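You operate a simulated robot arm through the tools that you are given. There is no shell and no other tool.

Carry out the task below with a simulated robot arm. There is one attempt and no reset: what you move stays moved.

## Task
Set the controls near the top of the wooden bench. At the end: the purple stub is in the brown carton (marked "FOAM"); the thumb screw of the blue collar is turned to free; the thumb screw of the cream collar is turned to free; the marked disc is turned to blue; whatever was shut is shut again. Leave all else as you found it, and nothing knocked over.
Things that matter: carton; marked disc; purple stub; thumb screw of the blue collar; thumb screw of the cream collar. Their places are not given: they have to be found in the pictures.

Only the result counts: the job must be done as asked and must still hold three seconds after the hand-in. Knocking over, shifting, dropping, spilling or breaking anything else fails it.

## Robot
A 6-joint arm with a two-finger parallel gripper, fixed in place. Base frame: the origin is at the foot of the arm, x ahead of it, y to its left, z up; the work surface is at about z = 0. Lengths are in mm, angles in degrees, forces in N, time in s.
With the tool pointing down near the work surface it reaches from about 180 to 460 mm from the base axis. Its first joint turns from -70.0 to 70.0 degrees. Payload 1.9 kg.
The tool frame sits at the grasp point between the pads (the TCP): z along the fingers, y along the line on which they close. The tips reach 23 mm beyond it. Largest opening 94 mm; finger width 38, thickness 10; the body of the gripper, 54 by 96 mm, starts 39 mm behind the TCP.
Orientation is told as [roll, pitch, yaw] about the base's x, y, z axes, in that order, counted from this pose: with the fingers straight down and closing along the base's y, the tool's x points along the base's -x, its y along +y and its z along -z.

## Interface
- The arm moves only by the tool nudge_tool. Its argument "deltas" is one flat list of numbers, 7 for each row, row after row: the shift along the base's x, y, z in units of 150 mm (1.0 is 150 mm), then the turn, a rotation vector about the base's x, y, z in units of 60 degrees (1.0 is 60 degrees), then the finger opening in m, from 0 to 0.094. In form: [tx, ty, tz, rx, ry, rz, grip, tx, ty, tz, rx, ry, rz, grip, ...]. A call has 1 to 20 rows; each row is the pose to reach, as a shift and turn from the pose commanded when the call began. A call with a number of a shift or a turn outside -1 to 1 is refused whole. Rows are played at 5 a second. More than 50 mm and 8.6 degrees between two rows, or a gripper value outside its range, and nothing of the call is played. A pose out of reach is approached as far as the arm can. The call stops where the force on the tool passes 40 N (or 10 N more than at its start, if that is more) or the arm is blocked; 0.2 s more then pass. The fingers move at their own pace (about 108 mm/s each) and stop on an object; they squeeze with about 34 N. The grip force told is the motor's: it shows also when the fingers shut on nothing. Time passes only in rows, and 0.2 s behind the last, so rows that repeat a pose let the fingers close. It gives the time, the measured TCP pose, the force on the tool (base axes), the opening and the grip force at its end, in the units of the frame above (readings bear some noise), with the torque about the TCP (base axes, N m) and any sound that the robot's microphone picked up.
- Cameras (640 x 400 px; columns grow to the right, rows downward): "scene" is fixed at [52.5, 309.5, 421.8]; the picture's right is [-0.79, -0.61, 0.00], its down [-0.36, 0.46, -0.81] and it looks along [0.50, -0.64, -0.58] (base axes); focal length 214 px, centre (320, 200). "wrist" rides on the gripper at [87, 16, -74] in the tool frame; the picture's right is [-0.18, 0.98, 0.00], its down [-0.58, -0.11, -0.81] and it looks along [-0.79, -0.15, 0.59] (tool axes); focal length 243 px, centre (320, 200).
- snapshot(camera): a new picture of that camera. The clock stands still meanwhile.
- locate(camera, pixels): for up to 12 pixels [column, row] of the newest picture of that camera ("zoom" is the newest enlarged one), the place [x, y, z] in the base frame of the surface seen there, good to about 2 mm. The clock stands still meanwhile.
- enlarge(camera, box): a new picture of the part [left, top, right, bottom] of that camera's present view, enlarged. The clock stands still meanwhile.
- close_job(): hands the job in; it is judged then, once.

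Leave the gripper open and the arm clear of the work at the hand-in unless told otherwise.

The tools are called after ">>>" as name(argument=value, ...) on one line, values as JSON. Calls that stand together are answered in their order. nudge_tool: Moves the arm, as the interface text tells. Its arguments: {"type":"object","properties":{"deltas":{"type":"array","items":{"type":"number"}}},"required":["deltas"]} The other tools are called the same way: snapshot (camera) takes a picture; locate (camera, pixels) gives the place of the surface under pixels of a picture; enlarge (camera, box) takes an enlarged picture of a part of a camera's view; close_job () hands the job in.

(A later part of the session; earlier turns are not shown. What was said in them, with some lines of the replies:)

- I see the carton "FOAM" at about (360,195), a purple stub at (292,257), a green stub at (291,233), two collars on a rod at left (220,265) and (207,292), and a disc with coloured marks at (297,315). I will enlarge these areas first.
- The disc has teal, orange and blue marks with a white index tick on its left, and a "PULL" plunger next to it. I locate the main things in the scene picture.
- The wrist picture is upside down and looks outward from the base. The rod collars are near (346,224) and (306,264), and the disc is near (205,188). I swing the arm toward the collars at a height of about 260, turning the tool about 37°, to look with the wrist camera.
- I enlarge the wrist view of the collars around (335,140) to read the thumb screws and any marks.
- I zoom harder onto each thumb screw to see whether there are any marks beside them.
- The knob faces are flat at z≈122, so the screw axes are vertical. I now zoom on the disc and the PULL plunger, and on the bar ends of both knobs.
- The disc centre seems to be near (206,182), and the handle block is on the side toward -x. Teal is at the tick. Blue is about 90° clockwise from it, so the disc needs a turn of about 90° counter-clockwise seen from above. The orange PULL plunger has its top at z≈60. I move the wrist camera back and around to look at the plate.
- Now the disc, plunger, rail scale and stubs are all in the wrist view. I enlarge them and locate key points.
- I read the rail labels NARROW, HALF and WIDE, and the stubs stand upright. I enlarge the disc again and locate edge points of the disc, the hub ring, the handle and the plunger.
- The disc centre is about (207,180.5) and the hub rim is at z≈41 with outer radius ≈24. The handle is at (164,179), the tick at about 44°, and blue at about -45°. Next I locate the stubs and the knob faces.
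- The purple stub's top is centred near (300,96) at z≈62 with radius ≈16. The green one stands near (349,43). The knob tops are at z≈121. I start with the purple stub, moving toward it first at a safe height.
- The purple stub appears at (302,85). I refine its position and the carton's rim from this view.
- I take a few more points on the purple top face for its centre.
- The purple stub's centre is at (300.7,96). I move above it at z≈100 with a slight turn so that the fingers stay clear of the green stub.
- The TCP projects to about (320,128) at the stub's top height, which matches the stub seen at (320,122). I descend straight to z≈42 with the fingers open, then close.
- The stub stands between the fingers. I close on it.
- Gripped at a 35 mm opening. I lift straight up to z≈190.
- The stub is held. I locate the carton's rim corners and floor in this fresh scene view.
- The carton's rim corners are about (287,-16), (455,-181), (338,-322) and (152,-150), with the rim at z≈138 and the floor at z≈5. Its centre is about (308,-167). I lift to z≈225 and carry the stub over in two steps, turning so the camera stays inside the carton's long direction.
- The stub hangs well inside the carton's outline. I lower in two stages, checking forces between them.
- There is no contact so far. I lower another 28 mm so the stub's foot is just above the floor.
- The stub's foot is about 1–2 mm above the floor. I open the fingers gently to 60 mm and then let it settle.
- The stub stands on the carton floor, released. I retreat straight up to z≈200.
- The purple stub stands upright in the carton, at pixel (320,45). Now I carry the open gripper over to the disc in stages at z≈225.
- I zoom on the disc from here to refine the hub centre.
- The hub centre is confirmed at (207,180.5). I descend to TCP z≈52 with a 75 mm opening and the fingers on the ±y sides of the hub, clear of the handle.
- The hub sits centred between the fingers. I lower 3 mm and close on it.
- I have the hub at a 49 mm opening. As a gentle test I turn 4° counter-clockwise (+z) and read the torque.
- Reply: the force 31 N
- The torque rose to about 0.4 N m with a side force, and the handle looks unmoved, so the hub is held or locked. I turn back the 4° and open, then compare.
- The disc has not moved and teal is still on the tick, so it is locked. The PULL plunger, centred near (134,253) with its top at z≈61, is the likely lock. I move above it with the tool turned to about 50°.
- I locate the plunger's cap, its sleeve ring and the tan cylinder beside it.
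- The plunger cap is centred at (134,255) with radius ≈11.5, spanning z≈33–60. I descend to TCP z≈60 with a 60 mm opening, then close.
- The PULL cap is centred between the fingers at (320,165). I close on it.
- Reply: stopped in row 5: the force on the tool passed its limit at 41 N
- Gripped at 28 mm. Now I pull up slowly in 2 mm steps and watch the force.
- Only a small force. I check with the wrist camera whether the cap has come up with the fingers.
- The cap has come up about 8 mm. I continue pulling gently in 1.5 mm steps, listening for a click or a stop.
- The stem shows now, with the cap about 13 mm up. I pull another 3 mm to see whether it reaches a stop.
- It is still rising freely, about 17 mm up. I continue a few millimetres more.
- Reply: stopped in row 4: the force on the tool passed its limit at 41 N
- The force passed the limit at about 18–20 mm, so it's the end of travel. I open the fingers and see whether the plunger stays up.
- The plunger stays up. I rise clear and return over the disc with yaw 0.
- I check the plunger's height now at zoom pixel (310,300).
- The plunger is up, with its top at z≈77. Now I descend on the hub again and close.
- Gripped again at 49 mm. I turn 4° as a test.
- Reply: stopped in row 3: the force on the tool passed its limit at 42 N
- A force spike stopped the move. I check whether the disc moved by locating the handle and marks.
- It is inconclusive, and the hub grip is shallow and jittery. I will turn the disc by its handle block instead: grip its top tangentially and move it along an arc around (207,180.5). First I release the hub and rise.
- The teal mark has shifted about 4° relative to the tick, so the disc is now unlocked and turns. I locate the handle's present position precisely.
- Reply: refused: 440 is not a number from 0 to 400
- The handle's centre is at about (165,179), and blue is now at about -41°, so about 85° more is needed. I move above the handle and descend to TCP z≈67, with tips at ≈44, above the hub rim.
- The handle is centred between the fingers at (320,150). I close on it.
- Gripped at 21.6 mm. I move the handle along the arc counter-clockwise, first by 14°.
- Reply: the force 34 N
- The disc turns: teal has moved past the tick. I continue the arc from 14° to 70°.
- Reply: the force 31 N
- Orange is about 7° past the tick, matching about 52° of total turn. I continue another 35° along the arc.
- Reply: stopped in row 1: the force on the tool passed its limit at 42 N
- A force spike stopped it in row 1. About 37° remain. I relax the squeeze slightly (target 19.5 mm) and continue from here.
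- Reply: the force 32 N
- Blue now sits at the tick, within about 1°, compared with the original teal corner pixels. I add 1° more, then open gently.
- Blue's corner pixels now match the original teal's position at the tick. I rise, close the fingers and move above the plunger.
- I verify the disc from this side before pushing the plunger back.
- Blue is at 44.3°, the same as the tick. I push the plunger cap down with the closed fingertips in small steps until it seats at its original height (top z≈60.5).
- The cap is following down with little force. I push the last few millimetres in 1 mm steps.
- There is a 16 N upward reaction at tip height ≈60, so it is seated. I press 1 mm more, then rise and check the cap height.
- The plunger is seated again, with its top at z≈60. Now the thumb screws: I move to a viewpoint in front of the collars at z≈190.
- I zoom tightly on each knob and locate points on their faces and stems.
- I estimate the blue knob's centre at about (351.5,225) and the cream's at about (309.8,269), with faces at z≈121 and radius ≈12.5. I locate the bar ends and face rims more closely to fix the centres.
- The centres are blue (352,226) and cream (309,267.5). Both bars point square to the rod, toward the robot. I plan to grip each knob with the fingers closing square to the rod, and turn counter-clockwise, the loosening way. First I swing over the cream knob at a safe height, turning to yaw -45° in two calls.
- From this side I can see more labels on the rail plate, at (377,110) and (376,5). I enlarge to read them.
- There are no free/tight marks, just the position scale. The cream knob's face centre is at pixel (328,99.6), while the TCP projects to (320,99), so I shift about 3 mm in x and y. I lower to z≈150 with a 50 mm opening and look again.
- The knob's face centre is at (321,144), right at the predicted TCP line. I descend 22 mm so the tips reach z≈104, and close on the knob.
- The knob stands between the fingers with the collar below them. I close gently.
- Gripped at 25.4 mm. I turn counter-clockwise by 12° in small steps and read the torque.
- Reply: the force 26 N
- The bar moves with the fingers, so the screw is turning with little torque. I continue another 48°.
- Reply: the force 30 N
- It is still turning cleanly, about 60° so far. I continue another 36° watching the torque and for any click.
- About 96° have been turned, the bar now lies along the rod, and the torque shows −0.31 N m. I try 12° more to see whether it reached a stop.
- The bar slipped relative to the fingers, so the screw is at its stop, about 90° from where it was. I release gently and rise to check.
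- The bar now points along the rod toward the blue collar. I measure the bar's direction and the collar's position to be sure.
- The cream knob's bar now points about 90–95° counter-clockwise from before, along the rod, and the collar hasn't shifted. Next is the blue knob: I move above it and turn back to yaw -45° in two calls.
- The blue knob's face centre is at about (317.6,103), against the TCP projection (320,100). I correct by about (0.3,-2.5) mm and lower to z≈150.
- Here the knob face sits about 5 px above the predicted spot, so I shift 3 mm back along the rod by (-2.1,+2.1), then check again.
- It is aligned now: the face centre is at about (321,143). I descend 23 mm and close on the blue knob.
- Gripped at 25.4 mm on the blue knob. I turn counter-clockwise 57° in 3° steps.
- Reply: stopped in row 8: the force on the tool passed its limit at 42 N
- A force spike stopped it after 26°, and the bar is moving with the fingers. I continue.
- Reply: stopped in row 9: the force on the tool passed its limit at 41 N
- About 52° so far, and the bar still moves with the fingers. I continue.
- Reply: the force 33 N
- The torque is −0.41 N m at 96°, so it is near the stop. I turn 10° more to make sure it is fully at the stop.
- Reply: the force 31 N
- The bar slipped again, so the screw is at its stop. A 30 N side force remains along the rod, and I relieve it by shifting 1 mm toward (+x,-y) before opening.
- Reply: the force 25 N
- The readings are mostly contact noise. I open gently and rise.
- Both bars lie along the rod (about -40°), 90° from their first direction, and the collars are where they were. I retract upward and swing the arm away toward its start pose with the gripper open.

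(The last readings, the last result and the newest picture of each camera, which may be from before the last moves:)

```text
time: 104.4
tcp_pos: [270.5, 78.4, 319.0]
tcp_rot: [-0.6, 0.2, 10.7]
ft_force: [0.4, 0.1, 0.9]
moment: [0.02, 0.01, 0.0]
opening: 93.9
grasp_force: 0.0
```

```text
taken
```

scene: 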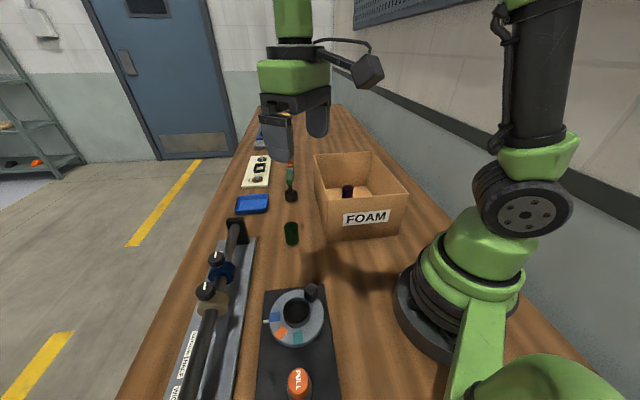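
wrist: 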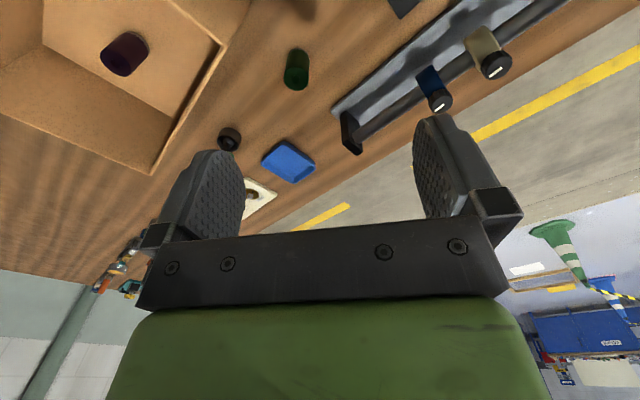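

Everything is in view. I enlarge the same scene regions as at the start to compare collars, disc and plunger.

>>> enlarge(camera="scene", box=[185, 240, 250, 320])

>>> enlarge(camera="scene", box=[160, 210, 350, 400])

>>> enlarge(camera="scene", box=[255, 280, 345, 350])

>>> enlarge(camera="scene", box=[300, 140, 420, 250])

```text
5.00 times, centred on (218, 280) of scene
```

zoom: 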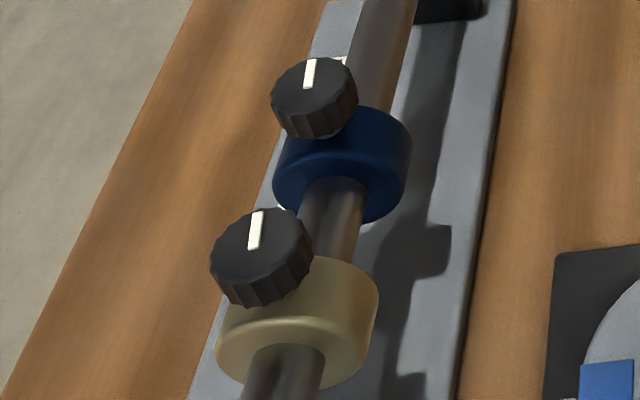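

```text
2.11 times, centred on (255, 305) of scene
```

zoom: 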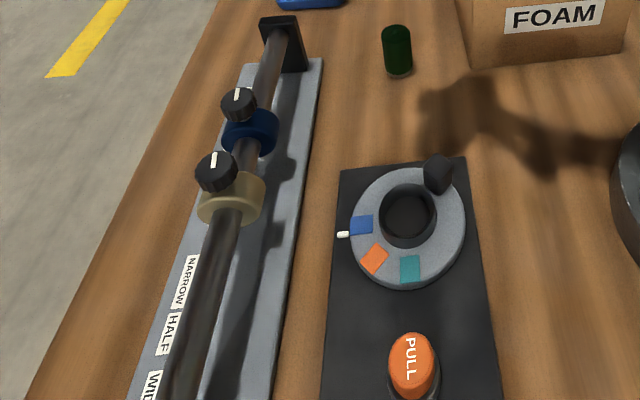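

```text
5.71 times, centred on (300, 315) of scene
```

zoom: 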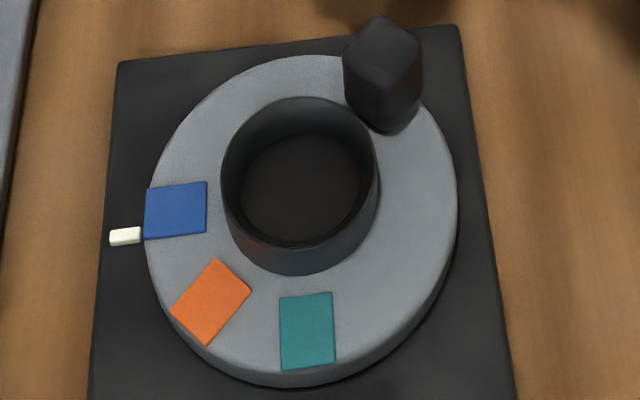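

```text
3.64 times, centred on (360, 195) of scene
```

zoom: 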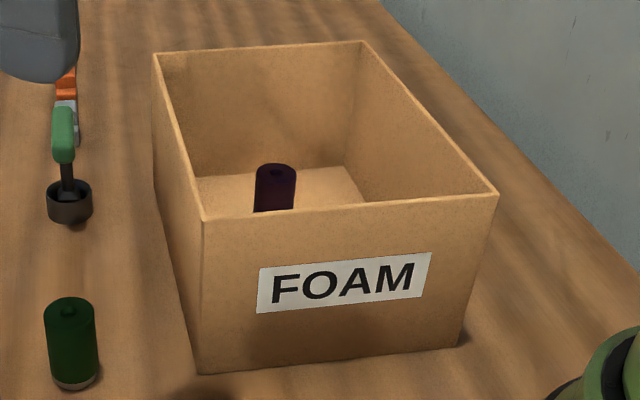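

Disc, plunger, stub and blue collar look right. Compared with the first picture, the freed cream collar appears about 5 zoom-pixels (≈2 mm) lower along the rod. It has slid slightly toward NARROW while gripped, so I will nudge it back. First I measure its present position against the start view.

>>> enlarge(camera="scene", box=[185, 240, 250, 320])

>>> locate(camera="scene", pixels=[[217, 258], [206, 287], [222, 270], [210, 300], [206, 292], [211, 296]])

>>> enlarge(camera="scene", box=[170, 225, 270, 400])

```text
5.00 times, centred on (218, 280) of scene
```

zoom: 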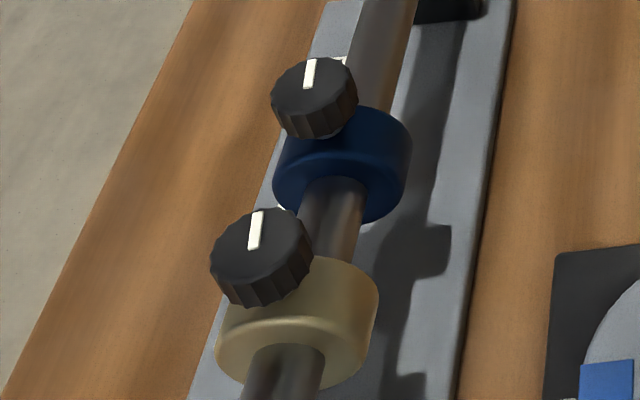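

```text
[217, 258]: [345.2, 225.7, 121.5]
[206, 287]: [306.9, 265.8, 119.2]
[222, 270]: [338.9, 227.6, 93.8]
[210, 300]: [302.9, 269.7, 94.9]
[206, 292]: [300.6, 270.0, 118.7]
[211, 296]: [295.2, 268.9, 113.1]
```

```text
2.29 times, centred on (220, 312) of scene
```

zoom: 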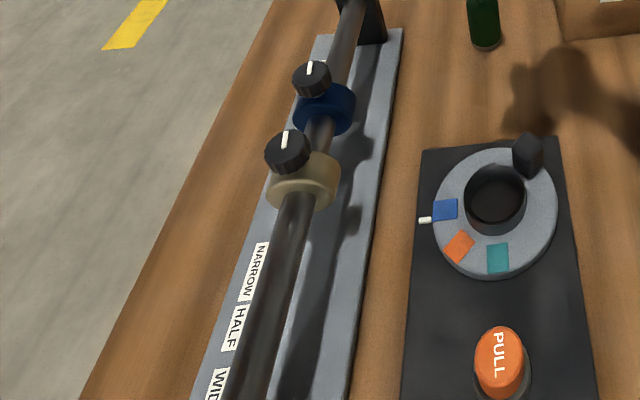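

The cream collar is indeed about 1.8 mm off and everything else matches. I return above the cream knob with yaw 45° and a 44 mm opening.

>>> nudge_tool(deltas=[0.02, 0.1, -0.06, 0, 0, 0.04, 0.08, 0.04, 0.2, -0.12, 0, 0, 0.08, 0.07, 0.06, 0.3, -0.18, 0, 0, 0.12, 0.06, 0.08, 0.4, -0.24, 0, 0, 0.16, 0.05, 0.1, 0.5, -0.3, 0, 0, 0.2, 0.044, 0.12, 0.6, -0.36, 0, 0, 0.24, 0.044, 0.133, 0.667, -0.4, 0, 0, 0.283, 0.044])

>>> nudge_tool(deltas=[0.02, 0.1, -0.08, 0, 0, 0.05, 0.044, 0.04, 0.2, -0.17, 0, 0, 0.1, 0.044, 0.06, 0.3, -0.26, 0, 0, 0.15, 0.044, 0.08, 0.4, -0.35, 0, 0, 0.2, 0.044, 0.1, 0.5, -0.44, 0, 0, 0.25, 0.044, 0.127, 0.613, -0.56, 0.01, 0, 0.29, 0.044, 0.127, 0.613, -0.56, 0.01, 0, 0.29, 0.044])

>>> snapshot(camera="wrist")

>>> enlarge(camera="wrist", box=[240, 50, 400, 170])

```text
time: 106.0
tcp_pos: [290.2, 177.6, 260.3]
tcp_rot: [-0.6, 0.1, 27.8]
ft_force: [0.3, 0.3, 0.0]
moment: [0.03, 0.0, -0.04]
opening: 44.0
grasp_force: 0.1
```

```text
time: 107.6
tcp_pos: [308.4, 271.0, 175.4]
tcp_rot: [-0.1, -0.1, 45.2]
ft_force: [0.3, -0.1, 0.2]
moment: [0.0, -0.04, -0.01]
opening: 43.9
grasp_force: 0.1
```

```text
taken
```

wrist: 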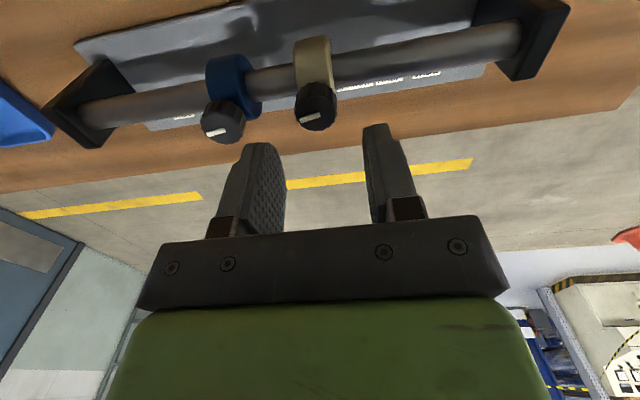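

```text
3.33 times, centred on (320, 110) of wrist
```

zoom: 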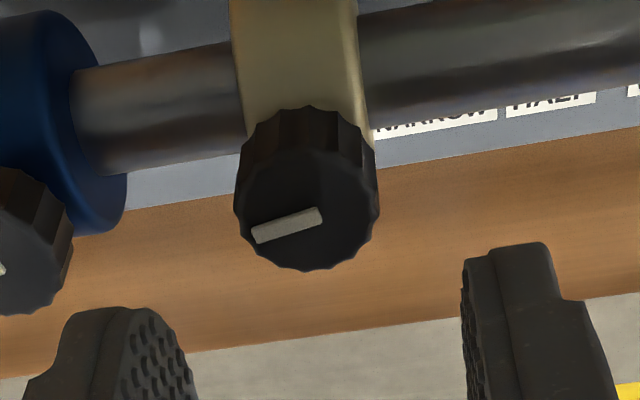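

The knob is about 2 mm toward the blue side of the TCP, well between the fingers (44 mm opening). I centre and descend around it without touching, to z≈128.

>>> nudge_tool(deltas=[0.0103, -0.0103, -0.06, 0, 0, 0, 0.044, 0.0103, -0.0103, -0.12, 0, 0, 0, 0.044, 0.0103, -0.0103, -0.18, 0, 0, 0, 0.044, 0.0103, -0.0103, -0.24, 0, 0, 0, 0.044, 0.0103, -0.0103, -0.305, 0, 0, 0, 0.044, 0.0103, -0.0103, -0.305, 0, 0, 0, 0.044])

>>> enlarge(camera="wrist", box=[240, 80, 400, 200])

```text
time: 109.0
tcp_pos: [309.9, 270.5, 129.1]
tcp_rot: [-0.1, -0.2, 45.2]
ft_force: [0.3, -0.4, 0.1]
moment: [-0.01, 0.01, 0.0]
opening: 44.1
grasp_force: 0.1
```

```text
3.33 times, centred on (320, 140) of wrist
```

zoom: 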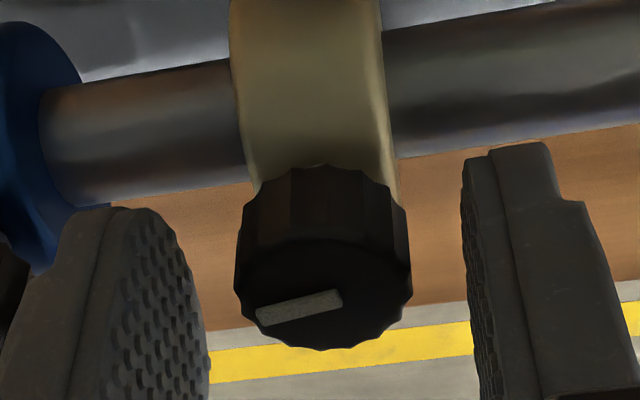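

The knob is centred. I narrow the opening to 36 mm (5 mm clear on each side), then shift 4 mm along the rod toward (+x,-y) as a first approach.

>>> nudge_tool(deltas=[0, 0, 0, 0, 0, 0, 0.04, 0, 0, 0, 0, 0, 0, 0.036, 0.006, -0.006, 0, 0, 0, 0, 0.036, 0.012, -0.012, 0, 0, 0, 0, 0.036, 0.019, -0.019, 0, 0, 0, 0, 0.036, 0.019, -0.019, 0, 0, 0, 0, 0.036])

>>> enlarge(camera="wrist", box=[240, 80, 400, 200])

```text
time: 110.4
tcp_pos: [312.8, 266.4, 129.6]
tcp_rot: [0.0, 0.0, 45.1]
ft_force: [-0.2, -0.4, 0.3]
moment: [0.01, -0.04, -0.02]
opening: 36.0
grasp_force: 0.0
```

```text
3.33 times, centred on (320, 140) of wrist
```

zoom: 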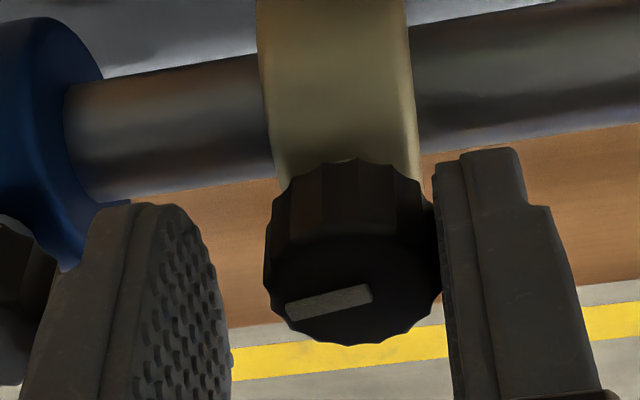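

It is nearly in contact. I go on in 0.5 mm steps, reading the force: first 1 mm.

>>> nudge_tool(deltas=[0.0024, -0.0024, 0, 0, 0, 0, 0.036, 0.0047, -0.0047, 0, 0, 0, 0, 0.036, 0.0047, -0.0047, 0, 0, 0, 0, 0.036])

>>> enlarge(camera="wrist", box=[240, 80, 400, 200])

```text
time: 111.2
tcp_pos: [314.8, 265.9, 130.0]
tcp_rot: [-0.1, 0.0, 45.2]
ft_force: [-1.1, 0.5, -0.3]
moment: [0.0, 0.02, 0.0]
opening: 36.4
grasp_force: 0.6
```

```text
3.33 times, centred on (320, 140) of wrist
```

zoom: 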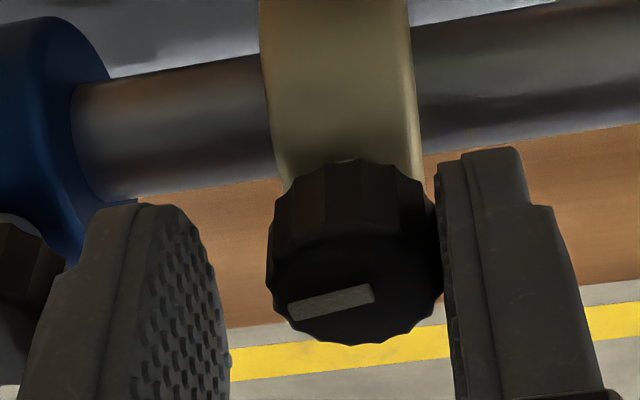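

Contact: the opening reads 36.4 and about 1 N pushes back. The collar slides freely, so it is free, and has moved about 0.6 mm. I push about 1.2 mm more.

>>> nudge_tool(deltas=[0.002, -0.002, 0, 0, 0, 0, 0.036, 0.004, -0.004, 0, 0, 0, 0, 0.036, 0.0055, -0.0055, 0, 0, 0, 0, 0.036, 0.0055, -0.0055, 0, 0, 0, 0, 0.036])

>>> enlarge(camera="wrist", box=[240, 80, 400, 200])

```text
time: 112.2
tcp_pos: [315.5, 265.2, 129.1]
tcp_rot: [0.0, -0.1, 45.3]
ft_force: [-0.4, 1.5, 0.7]
moment: [0.02, 0.04, -0.01]
opening: 36.9
grasp_force: 0.9
```

```text
3.33 times, centred on (320, 140) of wrist
```

zoom: 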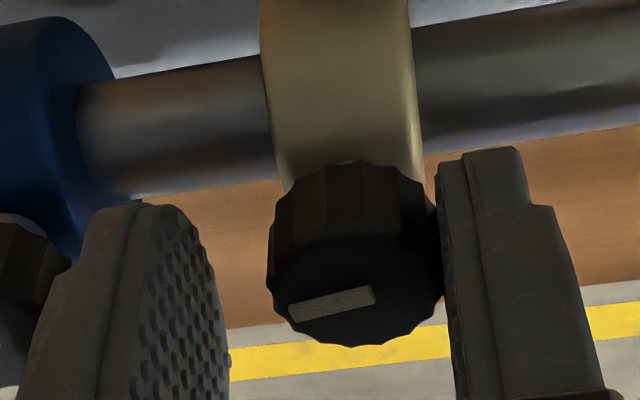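

The collar has moved about 1.5 mm in total with only about 1 N. I back off, rise, and check in the scene picture.

>>> nudge_tool(deltas=[-0.01, 0.01, 0, 0, 0, 0, 0.036, -0.025, 0.025, 0, 0, 0, 0, 0.04, -0.03, 0.03, 0, 0, 0, 0, 0.046, -0.03, 0.03, 0.1, 0, 0, 0, 0.046, -0.03, 0.03, 0.25, 0, 0, 0, 0.05, -0.03, 0.03, 0.4, 0, 0, 0, 0.06, -0.1, -0.08, 0.55, 0, 0, -0.06, 0.07, -0.18, -0.2, 0.7, 0, 0, -0.12, 0.08, -0.26, -0.34, 0.8, 0, 0, -0.18, 0.094, -0.3, -0.48, 0.85, 0, 0, -0.24, 0.094, -0.32, -0.64, 0.85, 0, 0, -0.3, 0.094, -0.34, -0.8, 0.85, 0, 0, -0.36, 0.094, -0.34, -0.96, 0.85, 0, 0, -0.42, 0.094])

>>> snapshot(camera="scene")

>>> enlarge(camera="scene", box=[185, 240, 250, 320])

```text
time: 115.0
tcp_pos: [261.8, 121.0, 260.4]
tcp_rot: [-0.1, 0.0, 19.9]
ft_force: [0.1, 0.1, -0.9]
moment: [0.0, 0.03, 0.0]
opening: 94.2
grasp_force: 0.1
```

```text
taken
```

scene: 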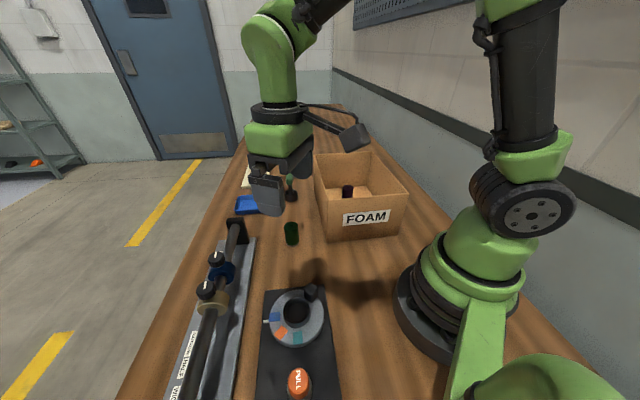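

```text
5.00 times, centred on (218, 280) of scene
```

zoom: 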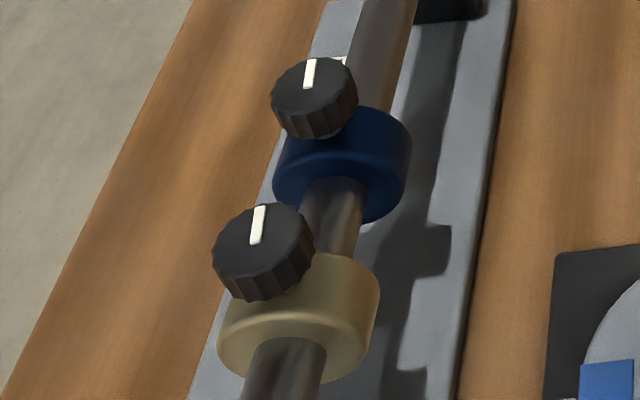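

The cream collar now matches the first picture (knob spanning (212–313, 203–302)), and both bars lie along the rod. I return the arm to its start pose with the gripper open.

>>> nudge_tool(deltas=[0.01, -0.1, 0.1, 0, 0, -0.06, 0.094, 0.02, -0.2, 0.2, 0, 0, -0.12, 0.094, 0.03, -0.3, 0.3, 0, 0, -0.18, 0.094, 0.035, -0.4, 0.4, 0, 0, -0.24, 0.094, 0.04, -0.5, 0.5, 0, 0, -0.3, 0.094, 0.04, -0.6, 0.57, 0, 0, -0.33, 0.094, 0.04, -0.6, 0.57, 0, 0, -0.33, 0.094])

>>> snapshot(camera="scene")

>>> enlarge(camera="scene", box=[160, 210, 350, 400])

>>> enlarge(camera="scene", box=[220, 90, 420, 250])

```text
time: 116.6
tcp_pos: [268.8, 30.7, 344.3]
tcp_rot: [-0.1, 0.0, 0.3]
ft_force: [-0.3, -0.2, 0.2]
moment: [0.04, -0.01, 0.02]
opening: 94.1
grasp_force: 0.0
```

```text
taken
```

scene: 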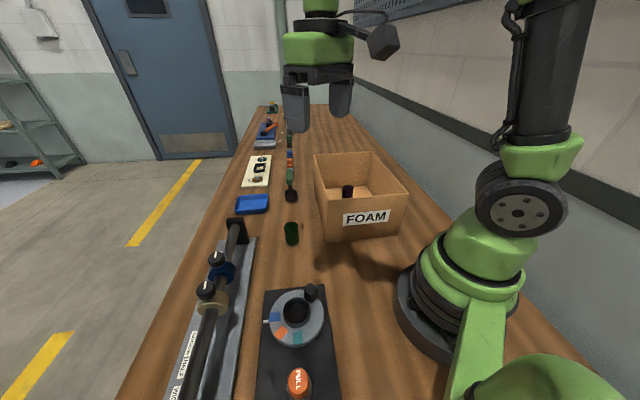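

```text
2.11 times, centred on (255, 305) of scene
```

zoom: 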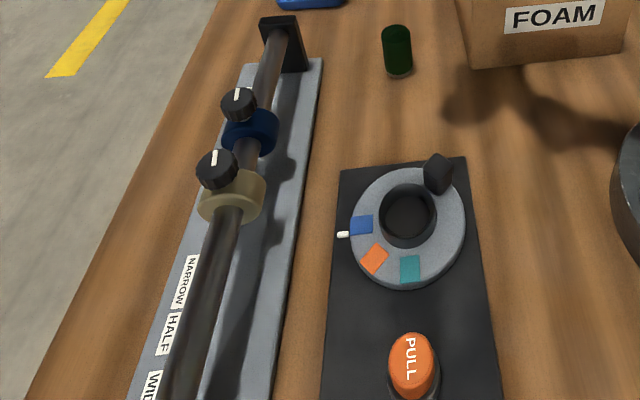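

```text
2.50 times, centred on (320, 170) of scene
```

zoom: 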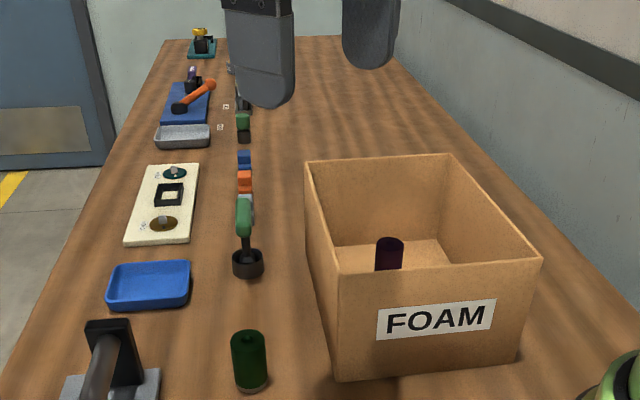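

The final pictures show everything as asked:
- **Stub:** the purple stub stands in the FOAM carton.
- **Disc:** blue is at the white tick.
- **Plunger:** the PULL plunger is seated as at the start.
- **Thumb screws:** both are turned to their loosened stops, with the collars in their original places.
- **Everything else:** it matches the start, and the arm is clear with the gripper open.

I hand the job in.

>>> close_job()

```text
The job is handed in.
```

I've handed the job in, and the final pictures show every item done. I haven't seen the judge's result.

- **Purple stub:** it stands upright on the floor of the "FOAM" carton.
- **Marked disc:** it is turned to blue, lined up with the white tick. It was locked, so I pulled the orange PULL plunger up to release it.
- **PULL plunger:** it is pushed back down to its starting height, about 60 mm.
- **Thumb screws:** both are turned about 90° counter-clockwise to a stop, which I took as "free" because the collars carry no free/tight marks. The cream collar then slid when pushed with about 1 N. I did not test the blue one by sliding it.
- **Cream collar:** it slid about 2 mm along the rod once freed. I pushed it back, and it now matches the first picture.

Everything else looks as it was at the start. The arm is back at its start pose with the gripper open.
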